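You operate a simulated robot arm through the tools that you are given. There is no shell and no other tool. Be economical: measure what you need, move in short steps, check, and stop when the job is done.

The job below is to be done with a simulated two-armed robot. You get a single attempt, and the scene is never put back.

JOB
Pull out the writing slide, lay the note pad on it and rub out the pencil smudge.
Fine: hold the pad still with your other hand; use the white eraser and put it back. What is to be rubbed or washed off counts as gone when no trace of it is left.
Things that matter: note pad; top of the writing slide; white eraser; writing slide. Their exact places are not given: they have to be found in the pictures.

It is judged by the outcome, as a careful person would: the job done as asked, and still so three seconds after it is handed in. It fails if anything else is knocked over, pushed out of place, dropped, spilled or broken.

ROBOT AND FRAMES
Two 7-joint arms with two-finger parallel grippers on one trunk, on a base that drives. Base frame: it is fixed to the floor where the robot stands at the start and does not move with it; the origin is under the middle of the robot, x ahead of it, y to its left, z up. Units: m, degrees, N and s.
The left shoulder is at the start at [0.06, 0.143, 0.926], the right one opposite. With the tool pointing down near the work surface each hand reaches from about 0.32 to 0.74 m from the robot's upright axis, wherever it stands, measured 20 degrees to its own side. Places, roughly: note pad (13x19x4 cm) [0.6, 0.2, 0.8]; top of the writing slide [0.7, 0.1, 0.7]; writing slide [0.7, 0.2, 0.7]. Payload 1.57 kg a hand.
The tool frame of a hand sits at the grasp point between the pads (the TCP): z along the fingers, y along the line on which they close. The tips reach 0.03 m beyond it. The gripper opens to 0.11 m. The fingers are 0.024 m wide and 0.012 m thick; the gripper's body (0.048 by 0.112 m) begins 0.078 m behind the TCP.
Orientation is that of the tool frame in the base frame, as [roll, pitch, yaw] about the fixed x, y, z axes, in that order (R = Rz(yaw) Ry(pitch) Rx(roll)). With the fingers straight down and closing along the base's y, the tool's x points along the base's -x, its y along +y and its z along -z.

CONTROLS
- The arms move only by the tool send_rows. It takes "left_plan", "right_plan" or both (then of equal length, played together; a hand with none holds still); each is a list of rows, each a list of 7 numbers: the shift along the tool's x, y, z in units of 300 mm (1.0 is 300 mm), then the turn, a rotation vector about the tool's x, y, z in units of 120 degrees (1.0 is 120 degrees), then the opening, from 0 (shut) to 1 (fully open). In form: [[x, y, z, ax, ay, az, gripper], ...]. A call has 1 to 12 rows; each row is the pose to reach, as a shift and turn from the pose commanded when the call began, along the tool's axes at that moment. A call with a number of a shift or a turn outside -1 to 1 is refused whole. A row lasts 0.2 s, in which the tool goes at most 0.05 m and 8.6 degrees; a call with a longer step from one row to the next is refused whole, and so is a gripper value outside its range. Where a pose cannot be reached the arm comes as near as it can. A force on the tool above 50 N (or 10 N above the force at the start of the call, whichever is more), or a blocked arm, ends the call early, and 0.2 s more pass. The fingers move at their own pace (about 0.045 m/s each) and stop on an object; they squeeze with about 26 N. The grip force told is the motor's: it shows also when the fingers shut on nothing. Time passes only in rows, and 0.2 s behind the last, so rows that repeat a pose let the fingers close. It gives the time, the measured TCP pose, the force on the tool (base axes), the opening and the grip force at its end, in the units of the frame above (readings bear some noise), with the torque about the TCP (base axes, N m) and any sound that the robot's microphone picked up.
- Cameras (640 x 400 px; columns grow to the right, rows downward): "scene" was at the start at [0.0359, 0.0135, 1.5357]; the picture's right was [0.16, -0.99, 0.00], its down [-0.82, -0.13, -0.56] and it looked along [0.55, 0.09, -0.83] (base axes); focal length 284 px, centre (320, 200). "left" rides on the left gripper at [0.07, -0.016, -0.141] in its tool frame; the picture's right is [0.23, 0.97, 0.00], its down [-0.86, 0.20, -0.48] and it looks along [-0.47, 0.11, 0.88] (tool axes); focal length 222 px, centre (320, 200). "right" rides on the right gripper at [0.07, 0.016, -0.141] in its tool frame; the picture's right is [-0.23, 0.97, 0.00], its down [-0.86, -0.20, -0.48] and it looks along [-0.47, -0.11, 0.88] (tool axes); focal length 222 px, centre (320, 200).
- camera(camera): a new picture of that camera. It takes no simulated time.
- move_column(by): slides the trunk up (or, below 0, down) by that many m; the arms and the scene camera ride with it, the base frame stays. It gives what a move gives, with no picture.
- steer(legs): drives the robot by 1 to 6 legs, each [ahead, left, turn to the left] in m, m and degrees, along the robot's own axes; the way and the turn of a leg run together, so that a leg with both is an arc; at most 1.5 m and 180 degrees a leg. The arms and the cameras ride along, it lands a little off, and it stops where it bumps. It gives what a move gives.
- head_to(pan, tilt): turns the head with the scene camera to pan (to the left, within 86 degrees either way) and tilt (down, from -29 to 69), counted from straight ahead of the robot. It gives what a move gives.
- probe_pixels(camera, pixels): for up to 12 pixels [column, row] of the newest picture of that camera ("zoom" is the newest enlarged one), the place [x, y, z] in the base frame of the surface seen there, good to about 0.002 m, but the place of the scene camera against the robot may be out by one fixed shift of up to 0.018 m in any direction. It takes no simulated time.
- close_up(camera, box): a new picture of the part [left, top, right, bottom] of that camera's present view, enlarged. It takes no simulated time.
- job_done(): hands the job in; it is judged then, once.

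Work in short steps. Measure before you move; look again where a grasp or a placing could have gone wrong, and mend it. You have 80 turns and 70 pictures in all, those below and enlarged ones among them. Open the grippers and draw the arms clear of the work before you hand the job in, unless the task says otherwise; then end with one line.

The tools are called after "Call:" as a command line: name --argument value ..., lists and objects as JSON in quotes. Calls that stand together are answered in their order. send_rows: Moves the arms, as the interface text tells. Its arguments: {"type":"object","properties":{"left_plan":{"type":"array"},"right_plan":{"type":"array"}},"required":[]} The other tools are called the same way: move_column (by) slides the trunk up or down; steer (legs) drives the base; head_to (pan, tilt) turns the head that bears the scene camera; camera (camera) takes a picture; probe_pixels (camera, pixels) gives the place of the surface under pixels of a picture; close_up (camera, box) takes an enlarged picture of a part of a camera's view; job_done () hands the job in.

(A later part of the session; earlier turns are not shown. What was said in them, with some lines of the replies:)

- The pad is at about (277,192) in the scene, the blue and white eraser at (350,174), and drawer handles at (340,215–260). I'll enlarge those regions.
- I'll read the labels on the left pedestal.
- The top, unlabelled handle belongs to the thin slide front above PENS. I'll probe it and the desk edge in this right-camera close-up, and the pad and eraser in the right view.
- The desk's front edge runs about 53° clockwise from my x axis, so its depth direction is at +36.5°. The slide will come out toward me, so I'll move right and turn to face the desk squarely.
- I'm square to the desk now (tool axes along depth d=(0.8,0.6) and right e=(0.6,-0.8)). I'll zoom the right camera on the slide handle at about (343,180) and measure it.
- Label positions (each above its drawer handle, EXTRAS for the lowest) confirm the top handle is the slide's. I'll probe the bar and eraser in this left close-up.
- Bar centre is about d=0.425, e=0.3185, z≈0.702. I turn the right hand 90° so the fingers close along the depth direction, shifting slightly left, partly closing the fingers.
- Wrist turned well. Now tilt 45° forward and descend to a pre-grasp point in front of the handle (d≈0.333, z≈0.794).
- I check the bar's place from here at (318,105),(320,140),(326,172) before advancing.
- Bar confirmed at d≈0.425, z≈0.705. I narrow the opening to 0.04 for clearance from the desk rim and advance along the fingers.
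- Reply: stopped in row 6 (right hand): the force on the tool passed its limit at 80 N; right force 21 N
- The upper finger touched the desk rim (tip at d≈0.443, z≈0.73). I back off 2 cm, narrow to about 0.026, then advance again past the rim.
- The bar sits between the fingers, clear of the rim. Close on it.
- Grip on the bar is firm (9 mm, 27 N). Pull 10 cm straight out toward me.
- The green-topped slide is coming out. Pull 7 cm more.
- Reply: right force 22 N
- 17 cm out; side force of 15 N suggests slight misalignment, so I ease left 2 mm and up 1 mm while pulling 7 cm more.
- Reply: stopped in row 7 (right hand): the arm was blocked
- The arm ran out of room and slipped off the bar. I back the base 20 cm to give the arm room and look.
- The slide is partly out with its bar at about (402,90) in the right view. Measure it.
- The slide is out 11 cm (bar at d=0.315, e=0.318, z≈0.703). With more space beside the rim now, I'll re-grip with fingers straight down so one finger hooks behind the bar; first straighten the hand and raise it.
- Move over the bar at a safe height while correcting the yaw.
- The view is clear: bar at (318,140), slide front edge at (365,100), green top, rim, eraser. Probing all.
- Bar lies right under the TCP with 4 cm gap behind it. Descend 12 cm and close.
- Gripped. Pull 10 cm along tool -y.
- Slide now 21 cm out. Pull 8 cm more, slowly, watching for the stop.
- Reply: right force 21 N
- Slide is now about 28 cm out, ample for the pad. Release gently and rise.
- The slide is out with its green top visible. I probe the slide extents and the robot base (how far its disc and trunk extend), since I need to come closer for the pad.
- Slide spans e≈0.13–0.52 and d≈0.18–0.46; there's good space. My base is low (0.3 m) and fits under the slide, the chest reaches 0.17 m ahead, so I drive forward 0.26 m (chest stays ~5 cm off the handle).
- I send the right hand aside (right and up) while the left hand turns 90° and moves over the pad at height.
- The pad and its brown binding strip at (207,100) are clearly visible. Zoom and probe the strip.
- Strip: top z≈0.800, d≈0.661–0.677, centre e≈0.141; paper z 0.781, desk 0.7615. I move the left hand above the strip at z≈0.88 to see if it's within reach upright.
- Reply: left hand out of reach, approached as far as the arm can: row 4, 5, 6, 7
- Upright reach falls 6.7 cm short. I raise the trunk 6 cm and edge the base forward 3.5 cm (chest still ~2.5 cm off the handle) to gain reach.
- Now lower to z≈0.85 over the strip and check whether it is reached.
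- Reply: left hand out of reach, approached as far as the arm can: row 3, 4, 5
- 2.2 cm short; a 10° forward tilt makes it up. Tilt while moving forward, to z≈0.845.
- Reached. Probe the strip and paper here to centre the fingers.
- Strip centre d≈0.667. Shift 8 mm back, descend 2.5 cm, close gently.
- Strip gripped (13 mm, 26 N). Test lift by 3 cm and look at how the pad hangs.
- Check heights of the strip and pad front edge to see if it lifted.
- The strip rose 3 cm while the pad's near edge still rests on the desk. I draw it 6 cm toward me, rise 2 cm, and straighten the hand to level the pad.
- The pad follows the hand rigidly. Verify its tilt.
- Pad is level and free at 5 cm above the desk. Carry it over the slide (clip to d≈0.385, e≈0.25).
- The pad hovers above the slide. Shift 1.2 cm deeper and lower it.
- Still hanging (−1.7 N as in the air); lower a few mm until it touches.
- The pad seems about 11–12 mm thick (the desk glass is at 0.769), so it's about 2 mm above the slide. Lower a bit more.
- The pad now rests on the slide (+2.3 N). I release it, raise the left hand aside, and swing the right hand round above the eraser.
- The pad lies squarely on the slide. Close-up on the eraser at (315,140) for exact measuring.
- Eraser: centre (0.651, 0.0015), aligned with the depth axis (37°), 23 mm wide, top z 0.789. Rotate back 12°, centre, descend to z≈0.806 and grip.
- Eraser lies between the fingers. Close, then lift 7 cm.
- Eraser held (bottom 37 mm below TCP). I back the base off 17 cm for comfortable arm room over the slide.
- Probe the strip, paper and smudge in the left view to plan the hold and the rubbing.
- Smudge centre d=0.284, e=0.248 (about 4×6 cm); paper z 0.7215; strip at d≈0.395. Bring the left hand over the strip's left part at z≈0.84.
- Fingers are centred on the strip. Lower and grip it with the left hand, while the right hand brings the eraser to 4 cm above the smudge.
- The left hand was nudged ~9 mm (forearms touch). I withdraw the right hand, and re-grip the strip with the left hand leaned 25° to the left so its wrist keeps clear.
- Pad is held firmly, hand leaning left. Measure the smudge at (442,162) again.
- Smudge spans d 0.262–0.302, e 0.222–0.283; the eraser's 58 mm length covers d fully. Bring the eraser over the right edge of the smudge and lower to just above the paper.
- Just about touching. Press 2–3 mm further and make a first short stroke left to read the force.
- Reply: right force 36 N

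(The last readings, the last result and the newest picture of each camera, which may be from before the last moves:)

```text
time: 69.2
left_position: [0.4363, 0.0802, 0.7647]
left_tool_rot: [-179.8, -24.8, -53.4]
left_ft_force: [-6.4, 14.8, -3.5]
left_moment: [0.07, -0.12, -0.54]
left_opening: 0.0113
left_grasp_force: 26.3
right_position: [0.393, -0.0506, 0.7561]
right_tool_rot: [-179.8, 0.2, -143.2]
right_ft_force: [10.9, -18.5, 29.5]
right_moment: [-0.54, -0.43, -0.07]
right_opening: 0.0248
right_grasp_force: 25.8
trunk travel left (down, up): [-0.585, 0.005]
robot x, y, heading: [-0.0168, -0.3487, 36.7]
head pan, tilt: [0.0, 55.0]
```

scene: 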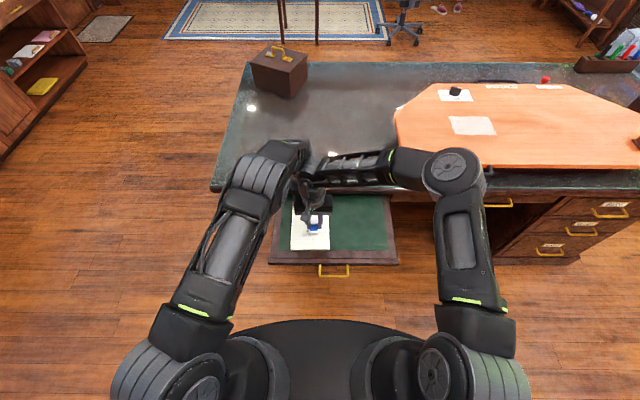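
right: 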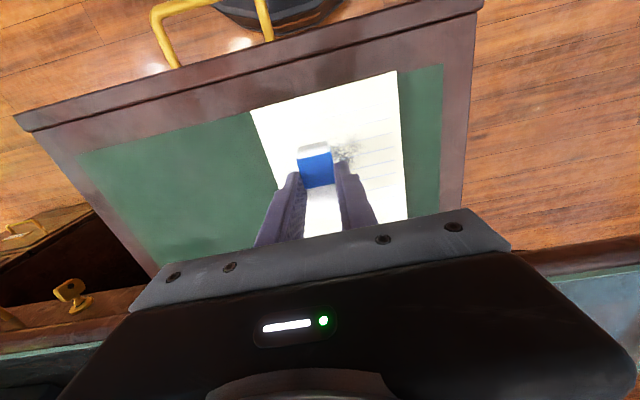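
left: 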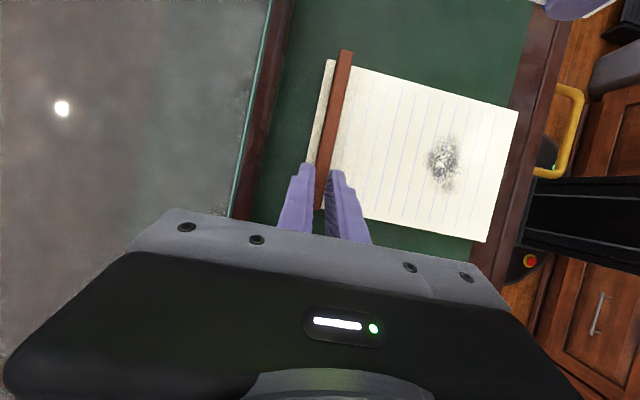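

Pressing at ~30 N with 20 N friction is a bit strong; ease 1.5 mm and sweep back and forth across the smudge.

Call:
send_rows --right_plan '[[0, 0, -0.005, 0, 0, 0, 0], [0, 0.05, -0.005, 0, 0, 0, 0], [0, 0.1, -0.005, 0, 0, 0, 0], [0, 0.15, -0.005, 0, 0, 0, 0], [0, 0.19, -0.005, 0, 0, 0, 0], [0.015, 0.15, -0.005, 0, 0, 0, 0], [0.015, 0.1, -0.005, 0, 0, 0, 0], [0.015, 0.05, -0.005, 0, 0, 0, 0], [0.015, 0, -0.005, 0, 0, 0, 0], [-0.015, 0.05, -0.005, 0, 0, 0, 0], [-0.015, 0.11, -0.005, 0, 0, 0, 0], [-0.015, 0.17, -0.005, 0, 0, 0, 0]]'

Call:
close_up --camera "left" --box '[300, 40, 540, 250]'

```text
time: 71.8
left_position: [0.4368, 0.0772, 0.7644]
left_tool_rot: [-179.9, -25.0, -53.4]
left_ft_force: [0.4, 0.0, 4.5]
left_moment: [-0.47, -0.33, -0.06]
left_opening: 0.0116
left_grasp_force: 25.7
right_position: [0.364, -0.0056, 0.7547]
right_tool_rot: [-180.0, 0.1, -143.3]
right_ft_force: [-0.3, -0.1, -0.5]
right_moment: [0.02, 0.02, 0.0]
right_opening: 0.0249
right_grasp_force: 26.3
trunk travel left (down, up): [-0.585, 0.005]
robot x, y, heading: [-0.0209, -0.35, 36.7]
head pan, tilt: [0.0, 55.0]
```

```text
1.90 times, centred on (420, 145) of left
```

zoom: 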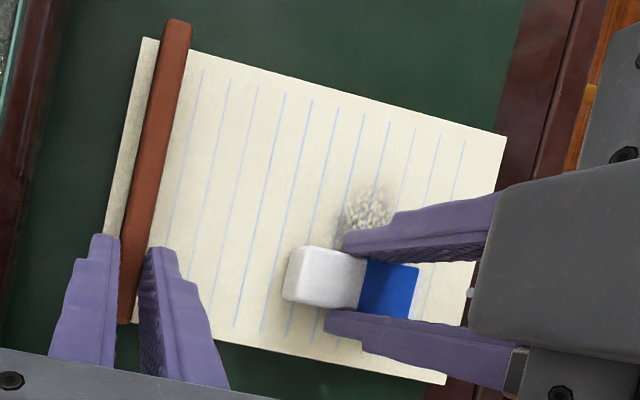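

Contact was lost (eraser slid slightly up in the grip under the stronger press); smudge partly remains. Lower 1 mm, and read the force.

Call:
send_rows --right_plan '[[0, 0, 0.003, 0, 0, 0, 0], [0, -0.03, 0.003, 0, 0, 0, 0]]'

```text
time: 72.4
left_position: [0.4383, 0.0778, 0.7648]
left_tool_rot: [-179.9, -25.0, -53.4]
left_ft_force: [1.4, -0.8, 2.8]
left_moment: [-0.47, -0.39, -0.02]
left_opening: 0.0114
left_grasp_force: 25.5
right_position: [0.3709, -0.0134, 0.7554]
right_tool_rot: [-179.9, 0.1, -143.3]
right_ft_force: [-0.2, -0.2, 0.9]
right_moment: [-0.04, 0.04, 0.0]
right_opening: 0.0247
right_grasp_force: 26.3
trunk travel left (down, up): [-0.585, 0.005]
robot x, y, heading: [-0.0181, -0.3496, 36.9]
head pan, tilt: [0.0, 55.0]
```

Call:
send_rows --right_plan '[[0, -0.02, 0.004, 0, 0, 0, 0], [0, -0.04, 0.004, 0, 0, 0, 0], [0, -0.06, 0.004, 0, 0, 0, 0]]'

```text
time: 73.2
left_position: [0.4364, 0.0772, 0.7645]
left_tool_rot: [-179.9, -25.0, -53.4]
left_ft_force: [3.4, -3.1, -0.2]
left_moment: [0.11, 0.06, 0.17]
left_opening: 0.0114
left_grasp_force: 26.1
right_position: [0.38, -0.0264, 0.7551]
right_tool_rot: [179.9, 0.1, -143.1]
right_ft_force: [-4.3, 6.5, 9.5]
right_moment: [0.16, 0.13, 0.0]
right_opening: 0.0248
right_grasp_force: 25.8
trunk travel left (down, up): [-0.585, 0.005]
robot x, y, heading: [-0.0221, -0.3505, 36.6]
head pan, tilt: [0.0, 55.0]
```

9.5 N pressing, a good rubbing force. Sweep over the whole smudge at this height.

Call:
send_rows --right_plan '[[0, -0.05, 0, 0, 0, 0, 0], [0, -0.1, 0, 0, 0, 0, 0], [0, -0.145, 0, 0, 0, 0, 0], [0.02, -0.1, 0, 0, 0, 0, 0], [0.02, -0.05, 0, 0, 0, 0, 0], [0.02, 0, 0.001, 0, 0, 0, 0], [0.02, 0.05, 0.001, 0, 0, 0, 0], [0.02, 0.1, 0.001, 0, 0, 0, 0], [0, 0.05, 0.001, 0, 0, 0, 0], [0, 0, 0.001, 0, 0, 0, 0], [0, -0.05, 0.001, 0, 0, 0, 0], [0, -0.1, 0.001, 0, 0, 0, 0]]'

```text
time: 75.8
left_position: [0.4365, 0.076, 0.7647]
left_tool_rot: [-180.0, -25.1, -53.4]
left_ft_force: [3.2, -9.9, 0.1]
left_moment: [-0.76, -0.4, 0.64]
left_opening: 0.0116
left_grasp_force: 25.5
right_position: [0.4001, -0.0527, 0.7559]
right_tool_rot: [-179.9, 0.3, -143.3]
right_ft_force: [-2.7, 8.2, 13.5]
right_moment: [0.18, 0.3, -0.1]
right_opening: 0.025
right_grasp_force: 26.4
trunk travel left (down, up): [-0.585, 0.005]
robot x, y, heading: [-0.0195, -0.3493, 36.8]
head pan, tilt: [0.0, 55.0]
```

Good contact (13 N). Another set of strokes over the full area, ending lifted and moved right for a look.

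Call:
send_rows --right_plan '[[0.01, 0.05, 0, 0, 0, 0, 0], [0.01, 0.1, 0, 0, 0, 0, 0], [0.01, 0.15, 0, 0, 0, 0, 0], [0.01, 0.2, 0, 0, 0, 0, 0], [-0.015, 0.15, 0, 0, 0, 0, 0], [-0.015, 0.1, 0, 0, 0, 0, 0], [-0.015, 0.05, 0, 0, 0, 0, 0], [-0.015, 0, 0, 0, 0, 0, 0], [-0.015, -0.03, 0, 0, 0, 0, 0], [0, -0.03, -0.06, 0, 0, 0, 0], [0, -0.12, -0.1, 0, 0, 0, 0], [0, -0.22, -0.12, 0, 0, 0, 0]]'

Call:
close_up --camera "left" --box '[300, 40, 540, 250]'

```text
time: 78.4
left_position: [0.4365, 0.0791, 0.765]
left_tool_rot: [-179.8, -24.9, -53.3]
left_ft_force: [-1.0, 2.7, 9.1]
left_moment: [0.35, 0.2, 0.12]
left_opening: 0.0114
left_grasp_force: 25.9
right_position: [0.4385, -0.104, 0.7902]
right_tool_rot: [-179.8, 0.0, -143.1]
right_ft_force: [-0.3, 0.7, -0.9]
right_moment: [-0.01, -0.03, 0.03]
right_opening: 0.025
right_grasp_force: 25.0
trunk travel left (down, up): [-0.585, 0.005]
robot x, y, heading: [-0.0216, -0.3512, 36.8]
head pan, tilt: [0.0, 55.0]
```

```text
1.90 times, centred on (420, 145) of left
```

zoom: 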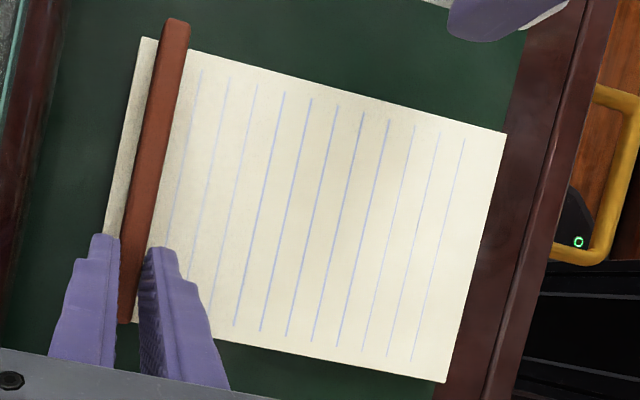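

The smudge looks gone. One closer look at the area around (430,155) to make sure no trace remains.

Call:
close_up --camera "left" --box '[385, 95, 500, 215]'

```text
3.33 times, centred on (442, 155) of left
```

zoom: 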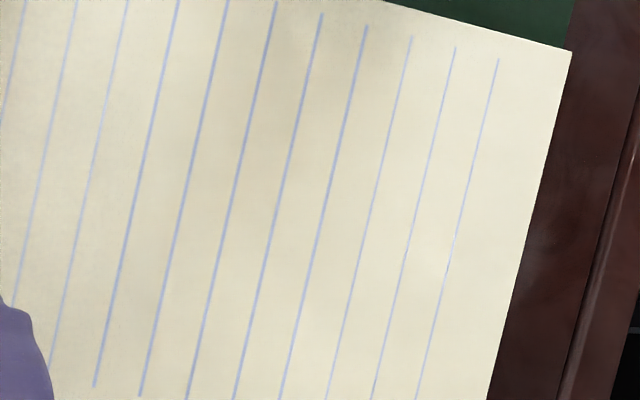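

The paper is clean. Release the strip, retreat the left hand up along its fingers, and raise the right hand with the eraser.

Call:
send_rows --left_plan '[[0, 0, 0, 0, 0, 0, 0.27], [0, 0, 0, 0, 0, 0, 0.27], [0, 0, 0, 0, 0, 0, 0.27], [0, 0, -0.06, 0, 0, 0, 0.27], [0, 0, -0.15, 0, 0, 0, 0.27], [0, 0, -0.25, 0, 0, 0, 0.27], [0, 0, -0.35, 0, 0, 0, 0.27], [0, 0, -0.45, 0, 0, 0, 0.27], [0, 0, -0.5, 0, 0, 0, 0.27]]' --right_plan '[[0, 0, -0.05, 0, 0, 0, 0], [0, 0, -0.1, 0, 0, 0, 0], [0, 0, -0.15, 0, 0, 0, 0], [0, 0, -0.2, 0, 0, 0, 0], [0, 0, -0.25, 0, 0, 0, 0], [0, 0, -0.3, 0, 0, 0, 0], [0, 0, -0.34, 0, 0, 0, 0], [0, 0, -0.34, 0, 0, 0, 0], [0, 0, -0.34, 0, 0, 0, 0]]'

Call:
steer --legs '[[0.13, 0, 0]]'

Call:
camera --camera "scene"

Call:
camera --camera "right"

```text
time: 80.4
left_position: [0.399, 0.1282, 0.9007]
left_tool_rot: [-180.0, -25.0, -53.4]
left_ft_force: [-0.7, -0.1, 0.7]
left_moment: [0.01, 0.01, -0.03]
left_opening: 0.03
left_grasp_force: 0.0
right_position: [0.4389, -0.1041, 0.8917]
right_tool_rot: [179.9, 0.0, -143.1]
right_ft_force: [0.2, -0.9, -0.1]
right_moment: [-0.01, -0.01, -0.01]
right_opening: 0.0249
right_grasp_force: 25.8
trunk travel left (down, up): [-0.585, 0.005]
robot x, y, heading: [-0.0182, -0.3488, 36.6]
head pan, tilt: [0.0, 55.0]
```

```text
time: 81.6
left_position: [0.5056, 0.2059, 0.8998]
left_tool_rot: [-180.0, -25.0, -53.4]
left_ft_force: [-0.3, 0.3, -0.2]
left_moment: [-0.01, 0.02, 0.02]
left_opening: 0.0298
left_grasp_force: 0.0
right_position: [0.5425, -0.0263, 0.8913]
right_tool_rot: [180.0, 0.2, -143.2]
right_ft_force: [-0.3, 0.3, -0.4]
right_moment: [-0.05, 0.01, 0.01]
right_opening: 0.0248
right_grasp_force: 26.1
trunk travel left (down, up): [-0.585, 0.005]
robot x, y, heading: [0.0822, -0.2677, 36.7]
head pan, tilt: [0.0, 55.0]
```

```text
10 pictures are left
```

scene: 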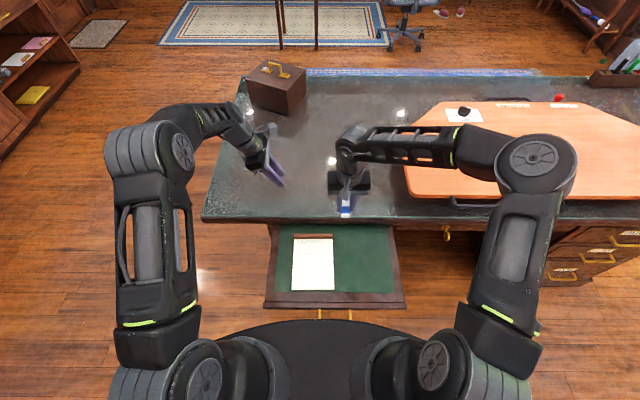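

```text
9 pictures are left
```

right: 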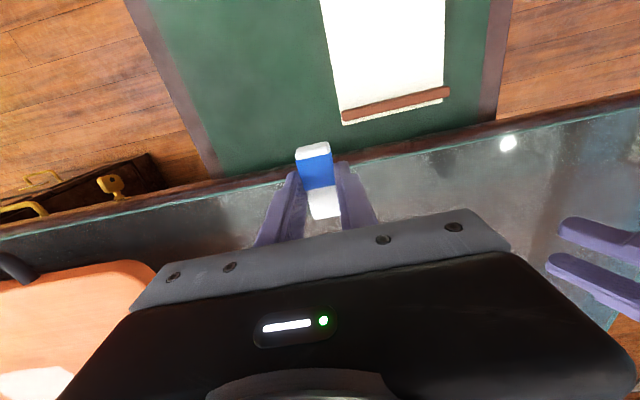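

Carry the eraser back over its original spot and lower to 1.5 cm above the desk.

Call:
send_rows --right_plan '[[-0.06, -0.02, 0, 0, 0, 0, 0], [-0.13, -0.05, 0, 0, 0, 0, 0], [-0.2, -0.08, 0, 0, 0, 0, 0], [-0.27, -0.11, 0, 0, 0, 0, 0], [-0.344, -0.14, 0, 0, 0, 0, 0], [-0.344, -0.14, 0.06, 0, 0, 0, 0], [-0.344, -0.14, 0.12, 0, 0, 0, 0], [-0.344, -0.14, 0.18, 0, 0, 0, 0], [-0.344, -0.14, 0.238, 0, 0, 0, 0], [-0.344, -0.14, 0.238, 0, 0, 0, 0]]'

```text
time: 83.8
left_position: [0.5032, 0.2053, 0.9003]
left_tool_rot: [-179.9, -25.0, -53.5]
left_ft_force: [-0.7, -0.8, -0.3]
left_moment: [0.02, 0.01, -0.03]
left_opening: 0.0296
left_grasp_force: 0.0
right_position: [0.6499, 0.0015, 0.8203]
right_tool_rot: [-179.9, 0.2, -143.1]
right_ft_force: [-0.2, 0.0, 0.1]
right_moment: [0.06, 0.02, 0.02]
right_opening: 0.0251
right_grasp_force: 26.4
trunk travel left (down, up): [-0.585, 0.005]
robot x, y, heading: [0.084, -0.2707, 36.4]
head pan, tilt: [0.0, 55.0]
```

Lower slowly to just touch (expected z≈0.803).

Call:
send_rows --right_plan '[[0, 0, 0.02, 0, 0, 0, 0], [0, 0, 0.04, 0, 0, 0, 0], [0, 0, 0.048, 0, 0, 0, 0], [0, 0, 0.054, 0, 0, 0, 0], [0, 0, 0.054, 0, 0, 0, 0]]'

```text
time: 85.0
left_position: [0.5031, 0.2048, 0.8997]
left_tool_rot: [-179.9, -25.0, -53.5]
left_ft_force: [-0.5, 0.1, -0.5]
left_moment: [-0.05, 0.02, 0.02]
left_opening: 0.0297
left_grasp_force: 0.1
right_position: [0.6497, 0.001, 0.8046]
right_tool_rot: [180.0, 0.1, -143.2]
right_ft_force: [-0.8, 0.7, -1.0]
right_moment: [-0.01, -0.02, -0.02]
right_opening: 0.025
right_grasp_force: 26.0
trunk travel left (down, up): [-0.585, 0.005]
robot x, y, heading: [0.0889, -0.2753, 36.4]
head pan, tilt: [0.0, 55.0]
```

Call:
send_rows --right_plan '[[0, 0, 0.004, 0, 0, 0, 0], [0, 0, 0.008, 0, 0, 0, 0]]'

```text
time: 85.6
left_position: [0.5038, 0.2051, 0.8996]
left_tool_rot: [-179.9, -25.0, -53.5]
left_ft_force: [-0.6, -0.6, 0.4]
left_moment: [0.02, 0.0, -0.02]
left_opening: 0.0297
left_grasp_force: 0.0
right_position: [0.6503, -0.0004, 0.8035]
right_tool_rot: [-179.9, 0.1, -143.2]
right_ft_force: [0.1, -0.4, 2.7]
right_moment: [-0.06, 0.08, 0.0]
right_opening: 0.0247
right_grasp_force: 26.5
trunk travel left (down, up): [-0.585, 0.005]
robot x, y, heading: [0.0855, -0.2661, 36.7]
head pan, tilt: [0.0, 55.0]
```

Light contact (2.7 N) at the original place. Open and rise clear.

Call:
send_rows --right_plan '[[0, 0, 0, 0, 0, 0, 0.45], [0, 0, 0, 0, 0, 0, 0.45], [0, 0, 0, 0, 0, 0, 0.45], [0, 0, -0.05, 0, 0, 0, 0.45], [0, 0, -0.12, 0, 0, 0, 0.45], [0, 0, -0.22, 0, 0, 0, 0.45], [0, 0, -0.35, 0, 0, 0, 0.6], [0, 0, -0.48, 0, 0, 0, 0.8], [0, 0, -0.6, 0, 0, 0, 1]]' --left_plan '[[0, 0, -0.05, 0, 0, 0, 0.4], [0, 0, -0.1, 0, 0, 0, 0.5], [0, 0, -0.15, 0, 0, 0, 0.6], [0, 0, -0.2, 0, 0, 0, 0.7], [0, 0, -0.25, 0, 0, 0, 0.8], [0, 0, -0.3, 0, 0, 0, 1], [0, 0, -0.3, 0, 0, 0, 1], [0, 0, -0.3, 0, 0, 0, 1], [0, 0, -0.3, 0, 0, 0, 1]]'

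Call:
steer --legs '[[-0.3, 0, 0]]'

Call:
camera --camera "scene"

Call:
camera --camera "right"

```text
time: 87.6
left_position: [0.4799, 0.2348, 0.9815]
left_tool_rot: [-179.9, -25.0, -53.5]
left_ft_force: [0.2, 0.3, -0.1]
left_moment: [0.0, 0.02, 0.01]
left_opening: 0.1098
left_grasp_force: 0.1
right_position: [0.6508, 0.0007, 0.9842]
right_tool_rot: [-179.9, 0.1, -143.1]
right_ft_force: [0.2, -0.2, 0.6]
right_moment: [0.02, -0.02, 0.0]
right_opening: 0.1099
right_grasp_force: 0.1
trunk travel left (down, up): [-0.585, 0.005]
robot x, y, heading: [0.0844, -0.2708, 36.5]
head pan, tilt: [0.0, 55.0]
```

```text
time: 89.7
left_position: [0.237, 0.0563, 0.9812]
left_tool_rot: [-179.8, -25.0, -53.4]
left_ft_force: [-0.3, -0.2, -0.6]
left_moment: [-0.03, 0.01, 0.03]
left_opening: 0.1098
left_grasp_force: 0.1
right_position: [0.4085, -0.1809, 0.9833]
right_tool_rot: [180.0, 0.3, -143.1]
right_ft_force: [-1.7, 0.8, -0.1]
right_moment: [0.0, -0.03, -0.02]
right_opening: 0.11
right_grasp_force: 0.0
trunk travel left (down, up): [-0.585, 0.005]
robot x, y, heading: [-0.1583, -0.4523, 36.7]
head pan, tilt: [0.0, 55.0]
```

```text
8 pictures are left
```

scene: 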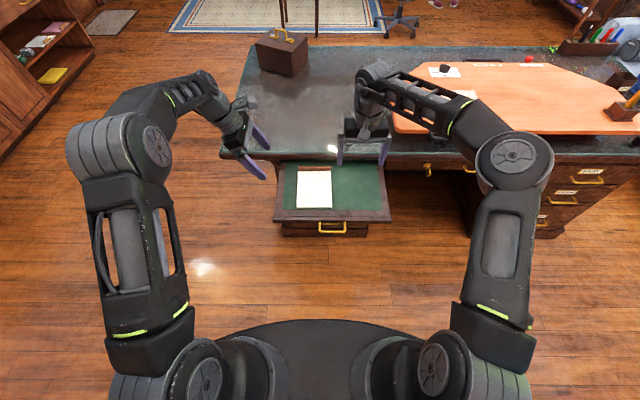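

```text
7 pictures are left
```

right: 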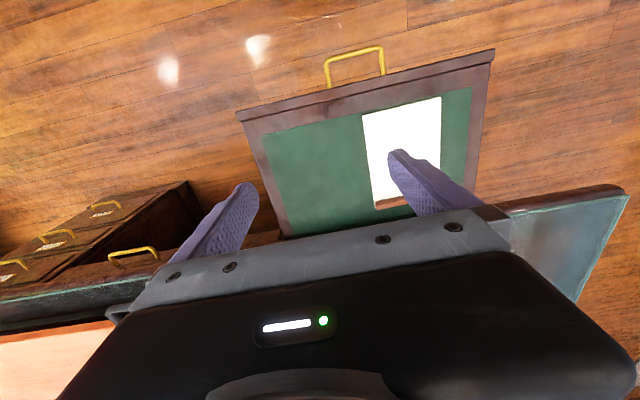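

The eraser is hidden by the right hand; I draw both hands back and to the sides to verify it and the paper.

Call:
send_rows --right_plan '[[0, -0.15, 0, 0, 0, 0, 1], [0, -0.3, 0, 0, 0, 0, 1], [0, -0.45, 0, 0, 0, 0, 1], [0, -0.6, 0, 0, 0, 0, 1]]'

Call:
close_up --camera "scene" --box '[250, 110, 420, 250]'

```text
time: 90.7
left_position: [0.2394, 0.0566, 0.9806]
left_tool_rot: [-179.9, -25.0, -53.4]
left_ft_force: [-0.4, -0.3, -0.3]
left_moment: [-0.04, -0.02, -0.01]
left_opening: 0.1103
left_grasp_force: 0.1
right_position: [0.5156, -0.3244, 0.9823]
right_tool_rot: [-179.9, 0.1, -143.1]
right_ft_force: [-0.5, 0.5, 0.6]
right_moment: [-0.03, 0.01, -0.01]
right_opening: 0.11
right_grasp_force: 0.0
trunk travel left (down, up): [-0.585, 0.005]
robot x, y, heading: [-0.1566, -0.4512, 37.0]
head pan, tilt: [0.0, 55.0]
```

```text
2.86 times, centred on (335, 180) of scene
```

zoom: 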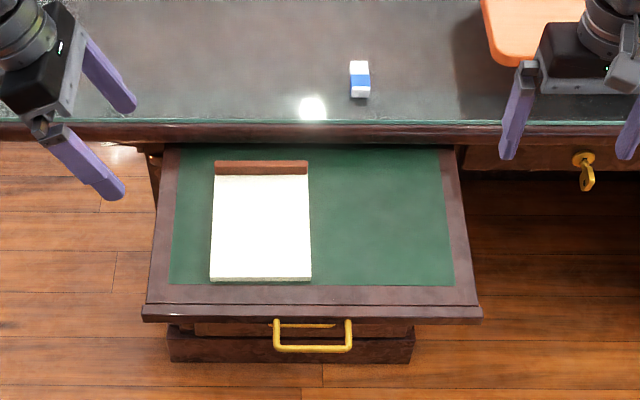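

The pad is clean and flat on the pulled-out slide, the eraser is back in its place, and both hands are open and clear. I hand the job in.

Call:
job_done

```text
The job is handed in.
```

The writing slide is pulled out about 28 cm with the note pad flat on it. The smudge is rubbed out with no trace left in the close-up, and the white eraser is back in its original spot.
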